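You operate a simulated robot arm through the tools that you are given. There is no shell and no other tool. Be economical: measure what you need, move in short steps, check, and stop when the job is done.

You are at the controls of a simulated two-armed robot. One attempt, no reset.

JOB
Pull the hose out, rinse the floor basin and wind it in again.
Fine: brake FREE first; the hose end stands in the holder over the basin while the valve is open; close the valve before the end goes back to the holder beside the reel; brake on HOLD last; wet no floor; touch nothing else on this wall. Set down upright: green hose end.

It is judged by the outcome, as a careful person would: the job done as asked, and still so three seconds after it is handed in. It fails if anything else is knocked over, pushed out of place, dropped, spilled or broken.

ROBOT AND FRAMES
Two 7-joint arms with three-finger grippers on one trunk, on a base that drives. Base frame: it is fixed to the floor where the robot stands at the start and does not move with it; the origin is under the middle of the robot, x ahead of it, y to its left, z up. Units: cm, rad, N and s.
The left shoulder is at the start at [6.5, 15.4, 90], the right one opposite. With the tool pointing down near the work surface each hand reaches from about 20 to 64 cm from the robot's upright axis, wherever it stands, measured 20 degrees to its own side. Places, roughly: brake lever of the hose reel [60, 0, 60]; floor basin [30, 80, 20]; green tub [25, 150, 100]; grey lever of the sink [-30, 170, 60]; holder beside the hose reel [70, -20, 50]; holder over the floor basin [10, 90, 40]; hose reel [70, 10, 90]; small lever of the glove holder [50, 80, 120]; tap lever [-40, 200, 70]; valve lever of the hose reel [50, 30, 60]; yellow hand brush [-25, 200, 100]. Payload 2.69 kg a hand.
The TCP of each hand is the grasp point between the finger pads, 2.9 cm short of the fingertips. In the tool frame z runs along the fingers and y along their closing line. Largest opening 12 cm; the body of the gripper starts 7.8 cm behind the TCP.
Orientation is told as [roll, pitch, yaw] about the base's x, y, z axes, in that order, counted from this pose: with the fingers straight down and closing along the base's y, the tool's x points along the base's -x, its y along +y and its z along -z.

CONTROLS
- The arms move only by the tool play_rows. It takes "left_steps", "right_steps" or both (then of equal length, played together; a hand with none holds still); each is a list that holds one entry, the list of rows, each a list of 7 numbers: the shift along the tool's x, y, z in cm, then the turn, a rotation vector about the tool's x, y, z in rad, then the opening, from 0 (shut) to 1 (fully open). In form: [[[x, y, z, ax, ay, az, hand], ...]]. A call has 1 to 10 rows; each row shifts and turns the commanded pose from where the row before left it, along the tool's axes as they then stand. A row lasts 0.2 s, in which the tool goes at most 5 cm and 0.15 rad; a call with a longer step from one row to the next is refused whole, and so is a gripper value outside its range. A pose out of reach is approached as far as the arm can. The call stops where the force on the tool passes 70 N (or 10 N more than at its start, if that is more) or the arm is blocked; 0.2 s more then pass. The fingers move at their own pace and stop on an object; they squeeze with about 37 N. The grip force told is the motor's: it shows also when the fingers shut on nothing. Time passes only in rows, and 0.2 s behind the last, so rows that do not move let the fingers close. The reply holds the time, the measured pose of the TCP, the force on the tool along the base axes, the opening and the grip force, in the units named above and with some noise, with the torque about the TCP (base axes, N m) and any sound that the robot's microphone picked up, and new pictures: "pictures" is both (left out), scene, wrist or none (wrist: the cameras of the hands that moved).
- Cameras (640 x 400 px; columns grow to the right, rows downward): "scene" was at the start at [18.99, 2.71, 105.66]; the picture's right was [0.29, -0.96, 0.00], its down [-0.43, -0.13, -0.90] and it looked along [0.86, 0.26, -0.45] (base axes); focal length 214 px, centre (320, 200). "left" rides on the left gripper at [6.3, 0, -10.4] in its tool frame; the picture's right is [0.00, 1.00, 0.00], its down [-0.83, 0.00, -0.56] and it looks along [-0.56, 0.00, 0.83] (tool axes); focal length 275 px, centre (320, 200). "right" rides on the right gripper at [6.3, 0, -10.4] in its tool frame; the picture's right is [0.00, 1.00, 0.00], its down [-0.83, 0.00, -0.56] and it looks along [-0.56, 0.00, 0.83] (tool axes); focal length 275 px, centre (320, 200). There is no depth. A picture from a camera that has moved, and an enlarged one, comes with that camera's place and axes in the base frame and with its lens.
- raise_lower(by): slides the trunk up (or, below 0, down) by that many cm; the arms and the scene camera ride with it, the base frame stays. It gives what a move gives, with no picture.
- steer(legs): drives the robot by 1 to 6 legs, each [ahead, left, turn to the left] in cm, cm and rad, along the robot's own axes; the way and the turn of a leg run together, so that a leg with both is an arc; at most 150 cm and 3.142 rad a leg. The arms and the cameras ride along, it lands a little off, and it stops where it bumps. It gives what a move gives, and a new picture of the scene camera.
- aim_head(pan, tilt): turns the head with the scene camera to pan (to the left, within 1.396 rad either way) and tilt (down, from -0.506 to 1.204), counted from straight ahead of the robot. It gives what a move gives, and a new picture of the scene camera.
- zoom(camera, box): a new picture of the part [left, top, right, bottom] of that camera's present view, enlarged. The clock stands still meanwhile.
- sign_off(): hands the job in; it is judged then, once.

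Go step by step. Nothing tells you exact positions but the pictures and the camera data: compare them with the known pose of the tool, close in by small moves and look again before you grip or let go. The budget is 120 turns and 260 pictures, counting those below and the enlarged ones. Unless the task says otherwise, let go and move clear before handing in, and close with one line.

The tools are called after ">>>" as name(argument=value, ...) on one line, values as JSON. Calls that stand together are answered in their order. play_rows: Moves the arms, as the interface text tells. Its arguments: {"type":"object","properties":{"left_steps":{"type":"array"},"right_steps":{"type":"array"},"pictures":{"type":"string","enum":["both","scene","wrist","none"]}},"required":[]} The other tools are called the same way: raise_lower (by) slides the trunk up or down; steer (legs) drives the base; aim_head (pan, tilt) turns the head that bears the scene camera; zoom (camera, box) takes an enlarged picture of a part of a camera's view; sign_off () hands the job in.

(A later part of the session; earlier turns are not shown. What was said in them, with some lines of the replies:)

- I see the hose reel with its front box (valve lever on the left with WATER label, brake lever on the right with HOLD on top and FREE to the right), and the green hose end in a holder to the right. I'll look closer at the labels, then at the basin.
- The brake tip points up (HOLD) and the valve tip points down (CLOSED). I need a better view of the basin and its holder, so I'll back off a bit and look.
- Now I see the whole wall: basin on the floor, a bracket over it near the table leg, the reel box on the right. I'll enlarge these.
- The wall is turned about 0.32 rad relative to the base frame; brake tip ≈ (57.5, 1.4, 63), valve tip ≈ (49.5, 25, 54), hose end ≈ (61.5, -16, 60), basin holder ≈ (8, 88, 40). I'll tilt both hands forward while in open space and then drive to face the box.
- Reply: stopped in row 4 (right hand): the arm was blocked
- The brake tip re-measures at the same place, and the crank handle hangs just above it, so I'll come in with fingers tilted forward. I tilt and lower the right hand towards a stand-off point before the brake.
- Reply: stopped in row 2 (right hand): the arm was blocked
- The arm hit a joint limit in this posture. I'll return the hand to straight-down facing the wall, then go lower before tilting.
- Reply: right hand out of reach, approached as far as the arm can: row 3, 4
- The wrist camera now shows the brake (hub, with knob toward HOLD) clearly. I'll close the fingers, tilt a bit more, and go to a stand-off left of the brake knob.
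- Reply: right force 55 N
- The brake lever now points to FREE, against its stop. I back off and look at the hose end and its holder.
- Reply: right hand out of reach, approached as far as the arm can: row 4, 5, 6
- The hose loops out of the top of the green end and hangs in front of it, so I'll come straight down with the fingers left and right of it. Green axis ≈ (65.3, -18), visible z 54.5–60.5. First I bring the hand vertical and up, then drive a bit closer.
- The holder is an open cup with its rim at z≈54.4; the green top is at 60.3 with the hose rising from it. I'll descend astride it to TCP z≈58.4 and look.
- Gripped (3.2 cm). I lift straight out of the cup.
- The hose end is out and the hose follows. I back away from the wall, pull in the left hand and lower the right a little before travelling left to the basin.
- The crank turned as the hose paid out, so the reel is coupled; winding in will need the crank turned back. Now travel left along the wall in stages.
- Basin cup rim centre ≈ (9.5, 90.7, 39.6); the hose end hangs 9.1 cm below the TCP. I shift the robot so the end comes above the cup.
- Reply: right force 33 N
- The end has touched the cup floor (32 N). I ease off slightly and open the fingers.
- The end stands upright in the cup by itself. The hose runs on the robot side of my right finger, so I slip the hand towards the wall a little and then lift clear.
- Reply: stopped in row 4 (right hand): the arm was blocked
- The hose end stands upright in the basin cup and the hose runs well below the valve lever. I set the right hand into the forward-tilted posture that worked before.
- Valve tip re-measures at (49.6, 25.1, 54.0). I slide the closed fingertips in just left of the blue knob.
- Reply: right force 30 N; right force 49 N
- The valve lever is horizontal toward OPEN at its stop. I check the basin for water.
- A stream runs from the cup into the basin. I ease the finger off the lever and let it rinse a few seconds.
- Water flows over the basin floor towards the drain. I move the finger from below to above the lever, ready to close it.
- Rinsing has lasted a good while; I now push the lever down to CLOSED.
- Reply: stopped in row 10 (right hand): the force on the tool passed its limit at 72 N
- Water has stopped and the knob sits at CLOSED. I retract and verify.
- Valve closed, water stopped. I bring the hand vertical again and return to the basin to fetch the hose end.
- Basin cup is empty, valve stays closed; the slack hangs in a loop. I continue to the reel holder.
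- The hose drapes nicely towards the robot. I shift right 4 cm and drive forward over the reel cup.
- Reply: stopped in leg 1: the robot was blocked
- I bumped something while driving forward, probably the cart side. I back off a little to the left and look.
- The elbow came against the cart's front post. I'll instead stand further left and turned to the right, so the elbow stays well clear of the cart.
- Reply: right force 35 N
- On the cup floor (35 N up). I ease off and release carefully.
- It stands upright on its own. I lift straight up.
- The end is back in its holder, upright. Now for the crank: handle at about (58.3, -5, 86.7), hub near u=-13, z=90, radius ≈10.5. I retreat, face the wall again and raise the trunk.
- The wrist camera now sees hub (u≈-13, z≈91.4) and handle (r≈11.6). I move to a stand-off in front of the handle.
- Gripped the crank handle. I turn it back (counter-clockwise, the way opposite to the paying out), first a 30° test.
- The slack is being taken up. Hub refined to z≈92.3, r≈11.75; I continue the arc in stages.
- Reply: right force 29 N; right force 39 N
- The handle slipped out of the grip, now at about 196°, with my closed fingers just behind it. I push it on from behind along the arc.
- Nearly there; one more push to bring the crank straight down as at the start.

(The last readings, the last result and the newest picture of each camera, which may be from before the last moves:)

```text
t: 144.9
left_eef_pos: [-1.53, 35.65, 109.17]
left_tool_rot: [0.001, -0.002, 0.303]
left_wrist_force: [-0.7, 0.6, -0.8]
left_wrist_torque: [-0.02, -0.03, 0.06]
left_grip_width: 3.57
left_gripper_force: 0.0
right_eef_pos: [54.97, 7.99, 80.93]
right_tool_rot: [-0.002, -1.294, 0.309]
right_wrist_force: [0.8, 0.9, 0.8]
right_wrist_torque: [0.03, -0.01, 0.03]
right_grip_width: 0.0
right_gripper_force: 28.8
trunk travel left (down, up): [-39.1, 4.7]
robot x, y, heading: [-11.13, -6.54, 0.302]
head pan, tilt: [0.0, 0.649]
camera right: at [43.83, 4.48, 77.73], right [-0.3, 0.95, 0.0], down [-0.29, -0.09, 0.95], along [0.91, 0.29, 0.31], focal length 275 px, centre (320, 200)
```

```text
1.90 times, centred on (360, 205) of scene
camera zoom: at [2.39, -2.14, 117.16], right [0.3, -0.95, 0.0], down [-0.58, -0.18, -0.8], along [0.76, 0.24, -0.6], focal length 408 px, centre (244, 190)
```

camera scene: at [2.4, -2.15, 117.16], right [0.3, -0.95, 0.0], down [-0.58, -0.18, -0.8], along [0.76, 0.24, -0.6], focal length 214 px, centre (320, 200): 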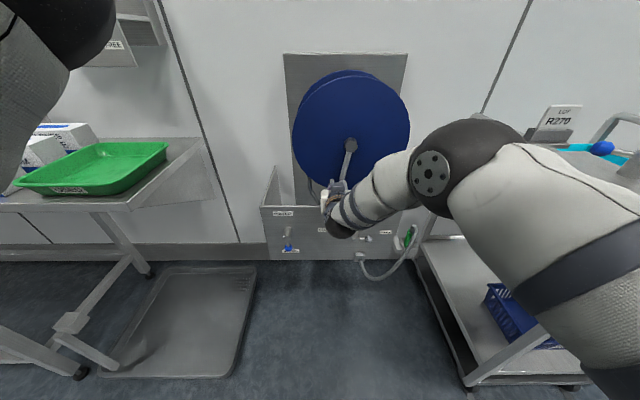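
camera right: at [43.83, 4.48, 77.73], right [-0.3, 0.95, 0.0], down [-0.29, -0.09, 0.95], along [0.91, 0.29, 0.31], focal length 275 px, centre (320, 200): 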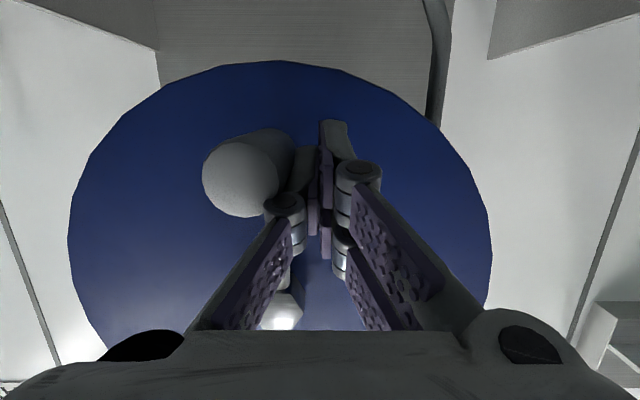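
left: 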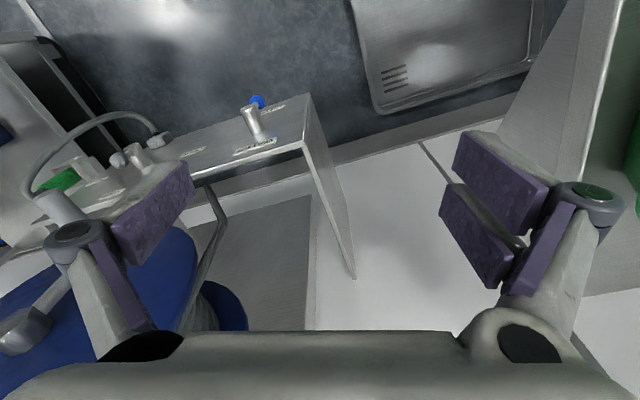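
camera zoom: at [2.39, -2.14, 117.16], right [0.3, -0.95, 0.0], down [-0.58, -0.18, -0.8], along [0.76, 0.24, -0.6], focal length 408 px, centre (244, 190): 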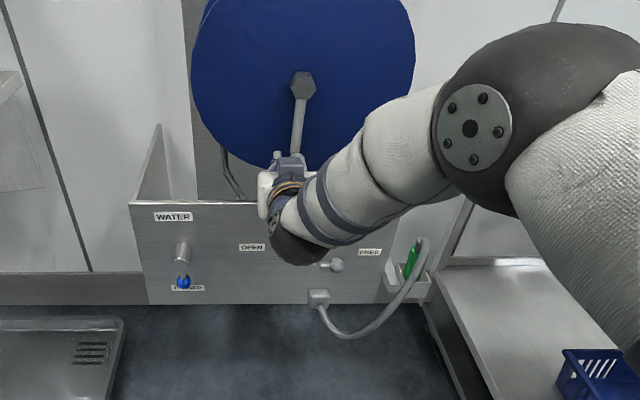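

>>> play_rows(right_steps=[[[0, -0.8, 0, 0, 0, 0, 0], [0, 0.8, 0, 0, 0, 0, 0], [1.0, 0.5, -3.5, 0, 0, 0, 0], [1.0, 0.5, -3.5, 0, 0, 0, 0], [1.0, 0, -3.5, 0, 0, 0, 0]]], pictures="both")

>>> zoom(camera="scene", box=[260, 100, 460, 310])

```text
t: 146.2
left_eef_pos: [-1.57, 35.67, 109.3]
left_tool_rot: [0.001, -0.001, 0.303]
left_wrist_force: [0.0, 0.3, 0.6]
left_wrist_torque: [0.0, -0.01, 0.01]
left_grip_width: 3.6
left_gripper_force: 0.0
right_eef_pos: [44.28, 5.61, 80.75]
right_tool_rot: [-0.002, -1.294, 0.313]
right_wrist_force: [-0.8, 0.5, 0.2]
right_wrist_torque: [-0.02, 0.02, 0.02]
right_grip_width: 0.0
right_gripper_force: 28.4
trunk travel left (down, up): [-39.1, 4.7]
robot x, y, heading: [-11.29, -6.39, 0.311]
head pan, tilt: [0.0, 0.649]
camera scene: at [2.36, -2.14, 117.17], right [0.3, -0.95, 0.0], down [-0.58, -0.18, -0.8], along [0.76, 0.24, -0.6], focal length 214 px, centre (320, 200)
camera right: at [33.04, 2.07, 77.7], right [-0.3, 0.95, -0.01], down [-0.29, -0.09, 0.95], along [0.91, 0.29, 0.31], focal length 275 px, centre (320, 200)
```

scene: 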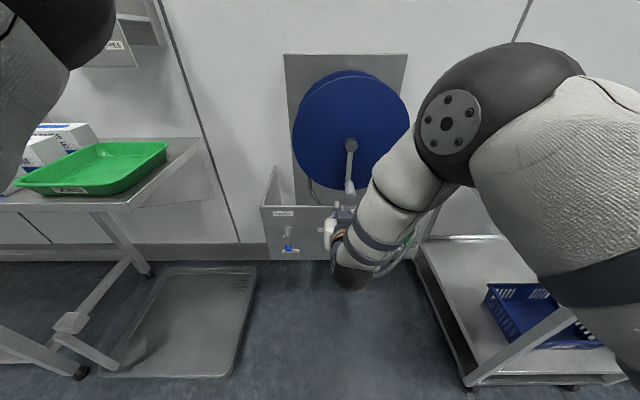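
right: 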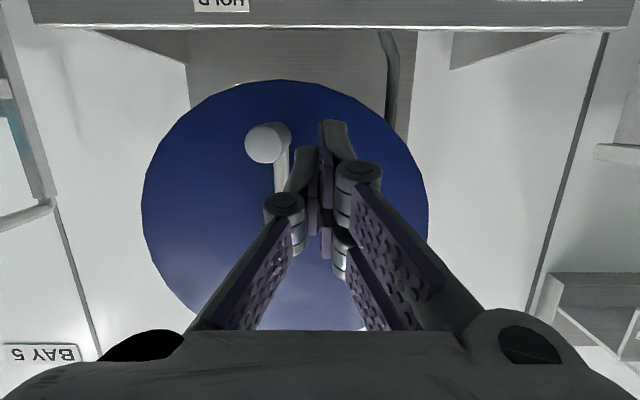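

```text
1.90 times, centred on (360, 205) of scene
camera zoom: at [2.36, -2.14, 117.17], right [0.3, -0.95, 0.0], down [-0.58, -0.18, -0.8], along [0.76, 0.24, -0.6], focal length 408 px, centre (244, 190)
```

zoom: 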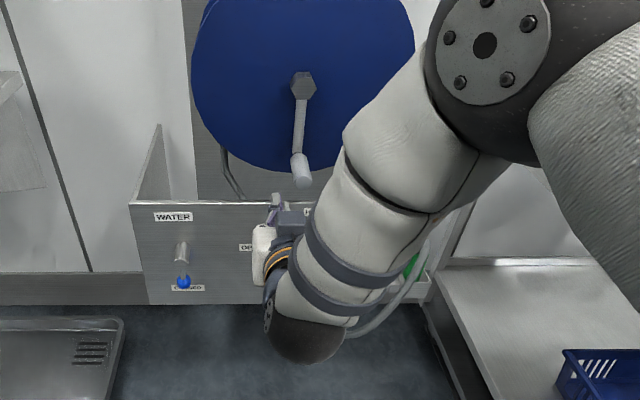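

The hose is wound in, crank straight down as at the start. Last: brake to HOLD. I lower the trunk and look.

>>> raise_lower(by=-26)

>>> aim_head(pan=0.0, tilt=0.5)

>>> zoom(camera="right", box=[0, 0, 640, 400])

```text
t: 148.8
left_eef_pos: [-1.6, 35.62, 83.12]
left_tool_rot: [0.003, -0.002, 0.302]
left_wrist_force: [-0.5, 0.2, 0.3]
left_wrist_torque: [0.0, 0.02, 0.01]
left_grip_width: 3.58
left_gripper_force: 0.1
right_eef_pos: [44.19, 5.63, 54.78]
right_tool_rot: [-0.003, -1.294, 0.312]
right_wrist_force: [0.8, 0.2, 0.2]
right_wrist_torque: [0.02, -0.01, -0.04]
right_grip_width: 0.01
right_gripper_force: 28.8
trunk travel left (down, up): [-13.1, 30.7]
robot x, y, heading: [-11.09, -5.88, 0.304]
head pan, tilt: [0.0, 0.649]
```

```text
t: 149.5
left_eef_pos: [-1.44, 35.6, 83.18]
left_tool_rot: [0.0, -0.002, 0.303]
left_wrist_force: [-0.5, -0.7, 0.0]
left_wrist_torque: [-0.03, 0.05, -0.01]
left_grip_width: 3.57
left_gripper_force: 0.0
right_eef_pos: [44.13, 5.7, 54.67]
right_tool_rot: [-0.005, -1.292, 0.312]
right_wrist_force: [0.0, -0.8, -0.6]
right_wrist_torque: [-0.01, -0.02, 0.01]
right_grip_width: 0.01
right_gripper_force: 28.4
trunk travel left (down, up): [-13.1, 30.7]
robot x, y, heading: [-10.99, -6.76, 0.301]
head pan, tilt: [0.0, 0.499]
camera scene: at [11.38, 0.68, 90.5], right [0.3, -0.95, 0.0], down [-0.46, -0.14, -0.88], along [0.84, 0.26, -0.48], focal length 214 px, centre (320, 200)
```

scene: 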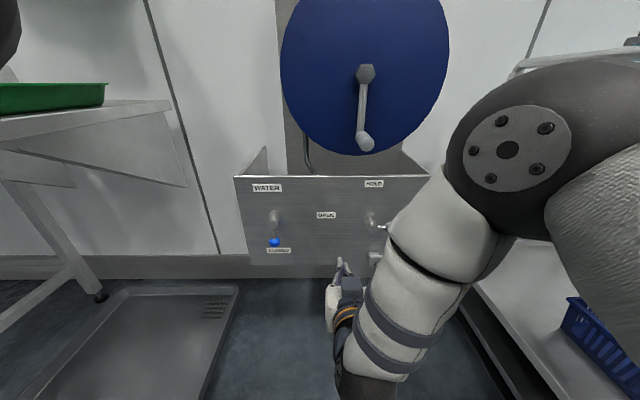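

```text
1.00 times, centred on (320, 200) of right (not enlarged: the box is as wide or as high as the picture)
camera zoom: at [33.18, 2.15, 51.61], right [-0.3, 0.95, -0.01], down [-0.29, -0.09, 0.95], along [0.91, 0.29, 0.31], focal length 275 px, centre (320, 200)
```

zoom: 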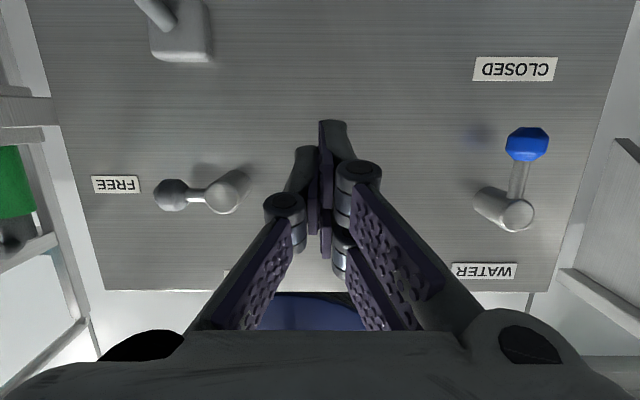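

>>> play_rows(right_steps=[[[-0.36, -3.28, -0.1, 0, 0, 0, 0], [-0.36, -3.28, -0.1, 0, 0, 0, 0], [-0.36, -3.28, -0.1, 0, 0, 0, 0], [-0.36, -3.28, -0.1, 0, 0, 0, 0]]], pictures="both")

```text
t: 150.5
left_eef_pos: [-1.54, 35.69, 83.22]
left_tool_rot: [0.002, -0.003, 0.303]
left_wrist_force: [-0.8, -0.6, -0.5]
left_wrist_torque: [-0.03, -0.01, 0.07]
left_grip_width: 3.59
left_gripper_force: 0.0
right_eef_pos: [48.23, -6.91, 56.41]
right_tool_rot: [-0.002, -1.294, 0.311]
right_wrist_force: [1.2, 0.4, 0.4]
right_wrist_torque: [0.0, 0.01, -0.02]
right_grip_width: 0.0
right_gripper_force: 28.7
trunk travel left (down, up): [-13.1, 30.7]
robot x, y, heading: [-11.07, -6.54, 0.302]
head pan, tilt: [0.0, 0.499]
camera scene: at [11.38, 0.67, 90.51], right [0.3, -0.95, 0.0], down [-0.46, -0.14, -0.88], along [0.84, 0.26, -0.48], focal length 214 px, centre (320, 200)
camera right: at [37.2, -10.43, 53.18], right [-0.31, 0.95, 0.0], down [-0.29, -0.09, 0.95], along [0.91, 0.29, 0.31], focal length 275 px, centre (320, 200)
```

scene: 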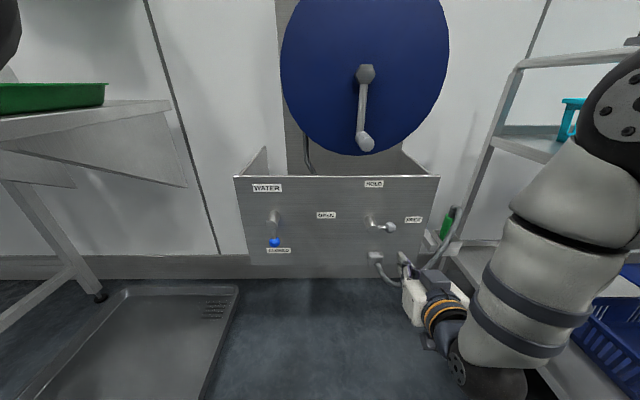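
right: 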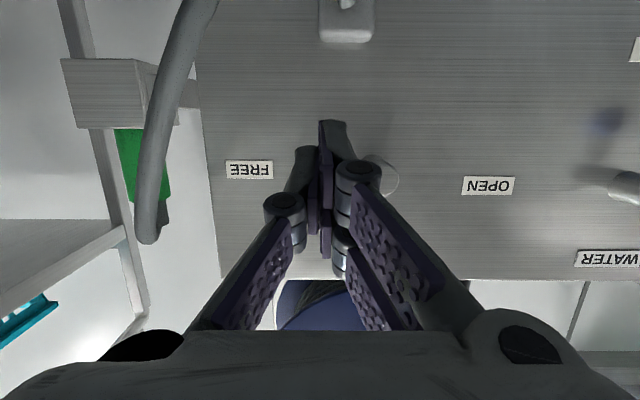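

>>> play_rows(right_steps=[[[-0.73, 0, 3.33, 0, 0, 0, 0], [-0.73, 0, 3.33, 0, 0, 0, 0], [-0.73, 0, 3.33, 0, 0, 0, 0]]], pictures="both")

>>> zoom(camera="scene", box=[330, 160, 490, 290])

```text
t: 151.3
left_eef_pos: [-1.45, 35.62, 83.23]
left_tool_rot: [0.001, -0.002, 0.303]
left_wrist_force: [-0.7, 0.1, 0.3]
left_wrist_torque: [-0.01, -0.02, 0.01]
left_grip_width: 3.61
left_gripper_force: 0.1
right_eef_pos: [58.21, -3.98, 55.67]
right_tool_rot: [-0.002, -1.294, 0.313]
right_wrist_force: [-0.1, 0.9, -1.9]
right_wrist_torque: [-0.04, 0.01, -0.01]
right_grip_width: 0.0
right_gripper_force: 28.5
trunk travel left (down, up): [-13.1, 30.7]
robot x, y, heading: [-11.17, -5.85, 0.299]
head pan, tilt: [0.0, 0.499]
camera scene: at [11.39, 0.68, 90.5], right [0.3, -0.95, 0.0], down [-0.46, -0.14, -0.88], along [0.84, 0.26, -0.48], focal length 214 px, centre (320, 200)
camera right: at [46.98, -7.6, 52.52], right [-0.31, 0.95, -0.01], down [-0.29, -0.09, 0.95], along [0.91, 0.29, 0.31], focal length 275 px, centre (320, 200)
```

scene: 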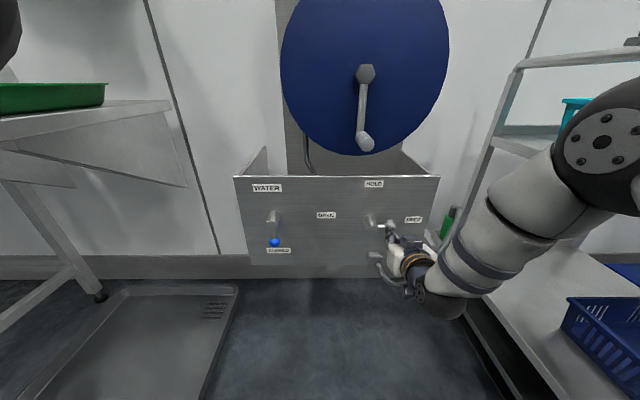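
right: 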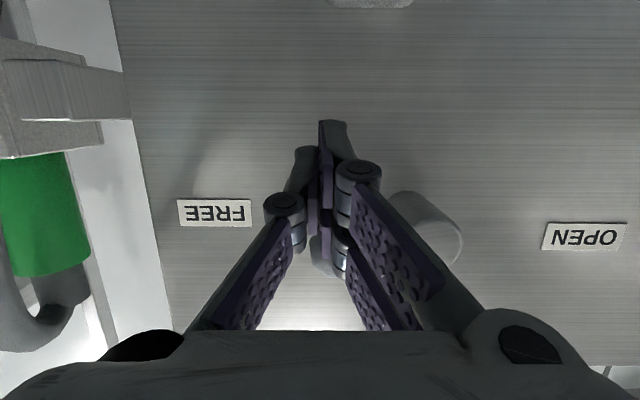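

```text
3.08 times, centred on (410, 225) of scene
camera zoom: at [11.39, 0.68, 90.5], right [0.3, -0.95, 0.0], down [-0.46, -0.14, -0.88], along [0.84, 0.26, -0.48], focal length 660 px, centre (43, 123)
```

zoom: 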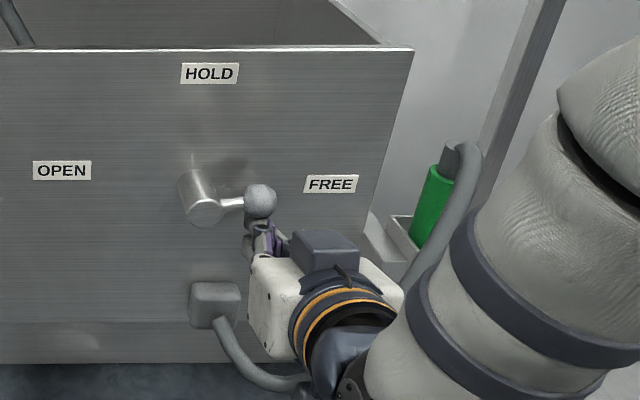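

>>> play_rows(right_steps=[[[-1.06, 0.45, -0.3, 0, 0, 0, 0], [-1.35, -0.2, -0.38, 0, 0, 0, 0], [-1.35, -0.2, -0.38, 0, 0, 0, 0], [-1.25, 0.5, -0.35, 0, 0, 0, 0], [-1.25, 0.5, -0.35, 0, 0, 0, 0], [-0.87, 1.1, -0.25, 0, 0, 0, 0], [-0.87, 1.1, -0.25, 0, 0, 0, 0], [-0.29, 0.9, -0.08, 0, 0, 0, 0]]], pictures="both")

>>> zoom(camera="scene", box=[330, 160, 490, 290])

```text
t: 153.1
left_eef_pos: [-1.08, 35.32, 83.31]
left_tool_rot: [0.006, 0.0, 0.301]
left_wrist_force: [0.6, 0.6, 0.3]
left_wrist_torque: [-0.02, 0.0, 0.02]
left_grip_width: 3.6
left_gripper_force: 0.0
right_eef_pos: [57.43, -1.28, 63.59]
right_tool_rot: [-0.013, -1.279, 0.296]
right_wrist_force: [6.6, -55.6, -30.3]
right_wrist_torque: [-0.75, 0.04, -0.2]
right_grip_width: 0.0
right_gripper_force: 28.8
trunk travel left (down, up): [-13.1, 30.7]
robot x, y, heading: [-11.16, -6.72, 0.302]
head pan, tilt: [0.0, 0.499]
camera scene: at [11.66, 0.22, 90.43], right [0.29, -0.96, 0.0], down [-0.46, -0.14, -0.88], along [0.84, 0.26, -0.48], focal length 214 px, centre (320, 200)
camera right: at [46.06, -4.48, 60.57], right [-0.28, 0.96, -0.01], down [-0.28, -0.08, 0.96], along [0.92, 0.27, 0.29], focal length 275 px, centre (320, 200)
```

scene: 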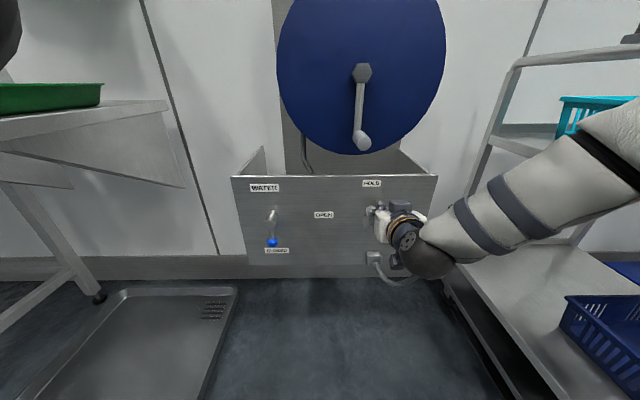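
right: 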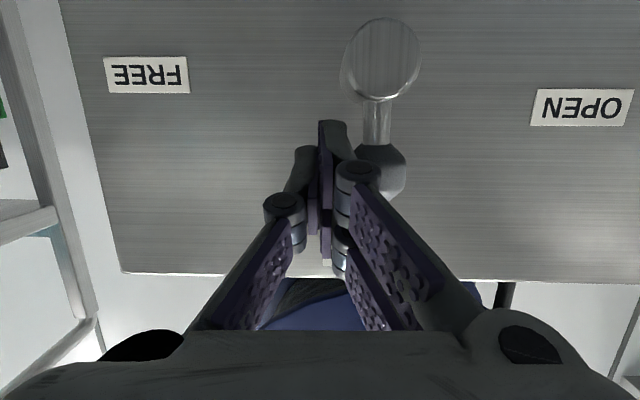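

```text
3.08 times, centred on (410, 225) of scene
camera zoom: at [11.66, 0.22, 90.43], right [0.29, -0.96, 0.0], down [-0.46, -0.14, -0.88], along [0.84, 0.26, -0.48], focal length 660 px, centre (43, 123)
```

zoom: 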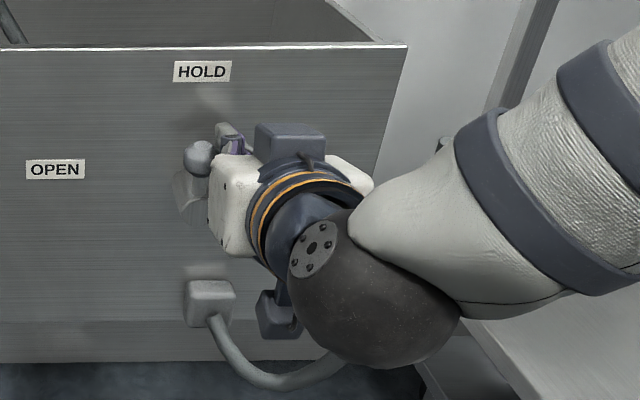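

Brake is at HOLD against its stop. I back away up and out.

>>> play_rows(right_steps=[[[0, -0.7, 0, 0, 0, 0, 0], [-0.14, 0, -3.16, 0, 0, 0, 0], [-0.14, 0, -3.16, 0, 0, 0, 0], [-0.14, 0, -3.16, 0, 0, 0, 0], [-0.14, 0.5, -3.16, 0, 0, 0, 0]]], pictures="none")

>>> steer(legs=[[-45, 5, 0]])

>>> zoom(camera="scene", box=[230, 70, 470, 290])

```text
t: 154.3
left_eef_pos: [-1.47, 35.65, 83.35]
left_tool_rot: [0.003, -0.004, 0.304]
left_wrist_force: [0.5, -0.3, 0.0]
left_wrist_torque: [0.01, -0.02, 0.0]
left_grip_width: 3.61
left_gripper_force: 0.1
right_eef_pos: [45.45, -3.51, 68.19]
right_tool_rot: [-0.005, -1.295, 0.317]
right_wrist_force: [0.9, -0.3, -1.1]
right_wrist_torque: [-0.01, -0.02, -0.02]
right_grip_width: 0.01
right_gripper_force: 28.7
trunk travel left (down, up): [-13.1, 30.7]
robot x, y, heading: [-11.34, -6.24, 0.302]
head pan, tilt: [0.0, 0.499]
```

```text
t: 157.0
left_eef_pos: [-45.56, 27.13, 83.2]
left_tool_rot: [0.0, -0.002, 0.313]
left_wrist_force: [0.2, -0.5, -0.6]
left_wrist_torque: [0.0, 0.01, 0.02]
left_grip_width: 3.6
left_gripper_force: 0.0
right_eef_pos: [1.89, -11.55, 68.1]
right_tool_rot: [-0.004, -1.293, 0.324]
right_wrist_force: [-0.7, 0.8, 0.5]
right_wrist_torque: [0.0, 0.01, 0.01]
right_grip_width: 0.0
right_gripper_force: 28.9
trunk travel left (down, up): [-13.1, 30.7]
robot x, y, heading: [-54.72, -14.85, 0.311]
head pan, tilt: [0.0, 0.499]
camera scene: at [-32.31, -7.74, 90.51], right [0.31, -0.95, 0.0], down [-0.46, -0.15, -0.88], along [0.84, 0.27, -0.48], focal length 214 px, centre (320, 200)
```

scene: 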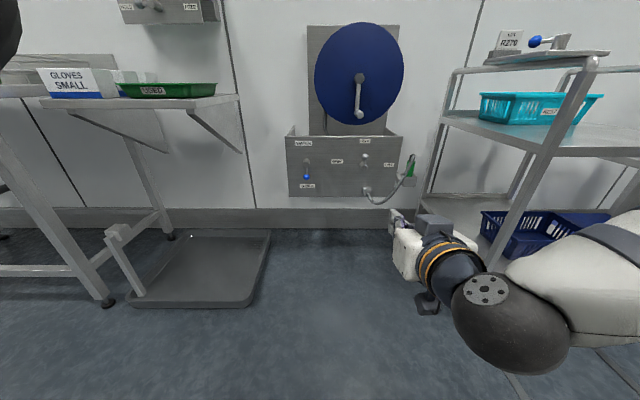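

```text
1.82 times, centred on (350, 180) of scene
camera zoom: at [-32.31, -7.74, 90.51], right [0.31, -0.95, 0.0], down [-0.46, -0.15, -0.88], along [0.84, 0.27, -0.48], focal length 390 px, centre (266, 236)
```

zoom: 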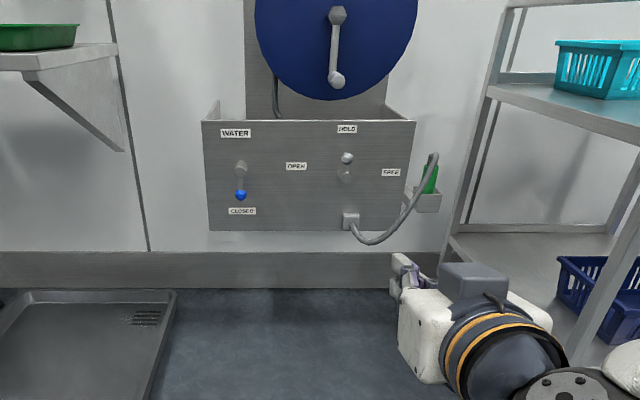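

>>> zoom(camera="scene", box=[350, 120, 450, 220])

>>> zoom(camera="scene", box=[90, 190, 430, 390])

```text
4.00 times, centred on (400, 170) of scene
camera zoom: at [-32.31, -7.74, 90.51], right [0.31, -0.95, 0.0], down [-0.46, -0.15, -0.88], along [0.84, 0.27, -0.48], focal length 858 px, centre (0, 320)
```

zoom: 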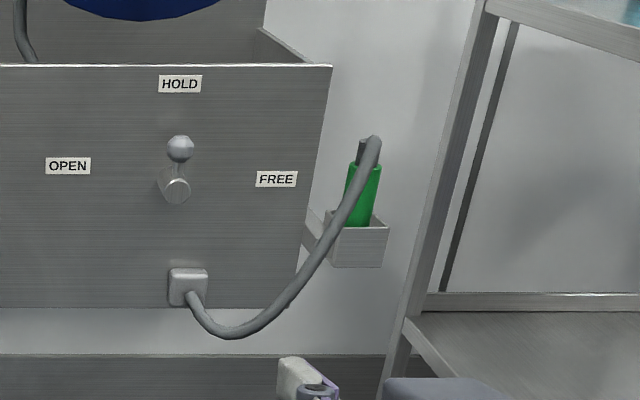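

```text
1.88 times, centred on (260, 290) of scene
camera zoom: at [-32.31, -7.74, 90.51], right [0.31, -0.95, 0.0], down [-0.46, -0.15, -0.88], along [0.84, 0.27, -0.48], focal length 404 px, centre (433, 31)
```

zoom: 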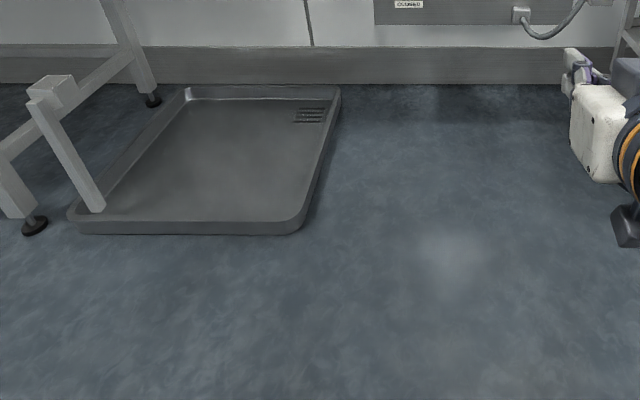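

Everything is in its end state: valve CLOSED, hose end upright in its holder, hose wound in, brake on HOLD, floor dry, and both hands are clear. I hand the job in.

>>> sign_off()

```text
The job is handed in.
```

The basin is rinsed. The hose is wound in, with its green end upright in the holder beside the reel. The valve is closed, the brake is on HOLD, and the floor looks dry in the last picture. On the way back the robot bumped something once, probably its right elbow on the cart's front post. The cart and its contents looked undisturbed afterwards, though I did not measure whether the cart had shifted.
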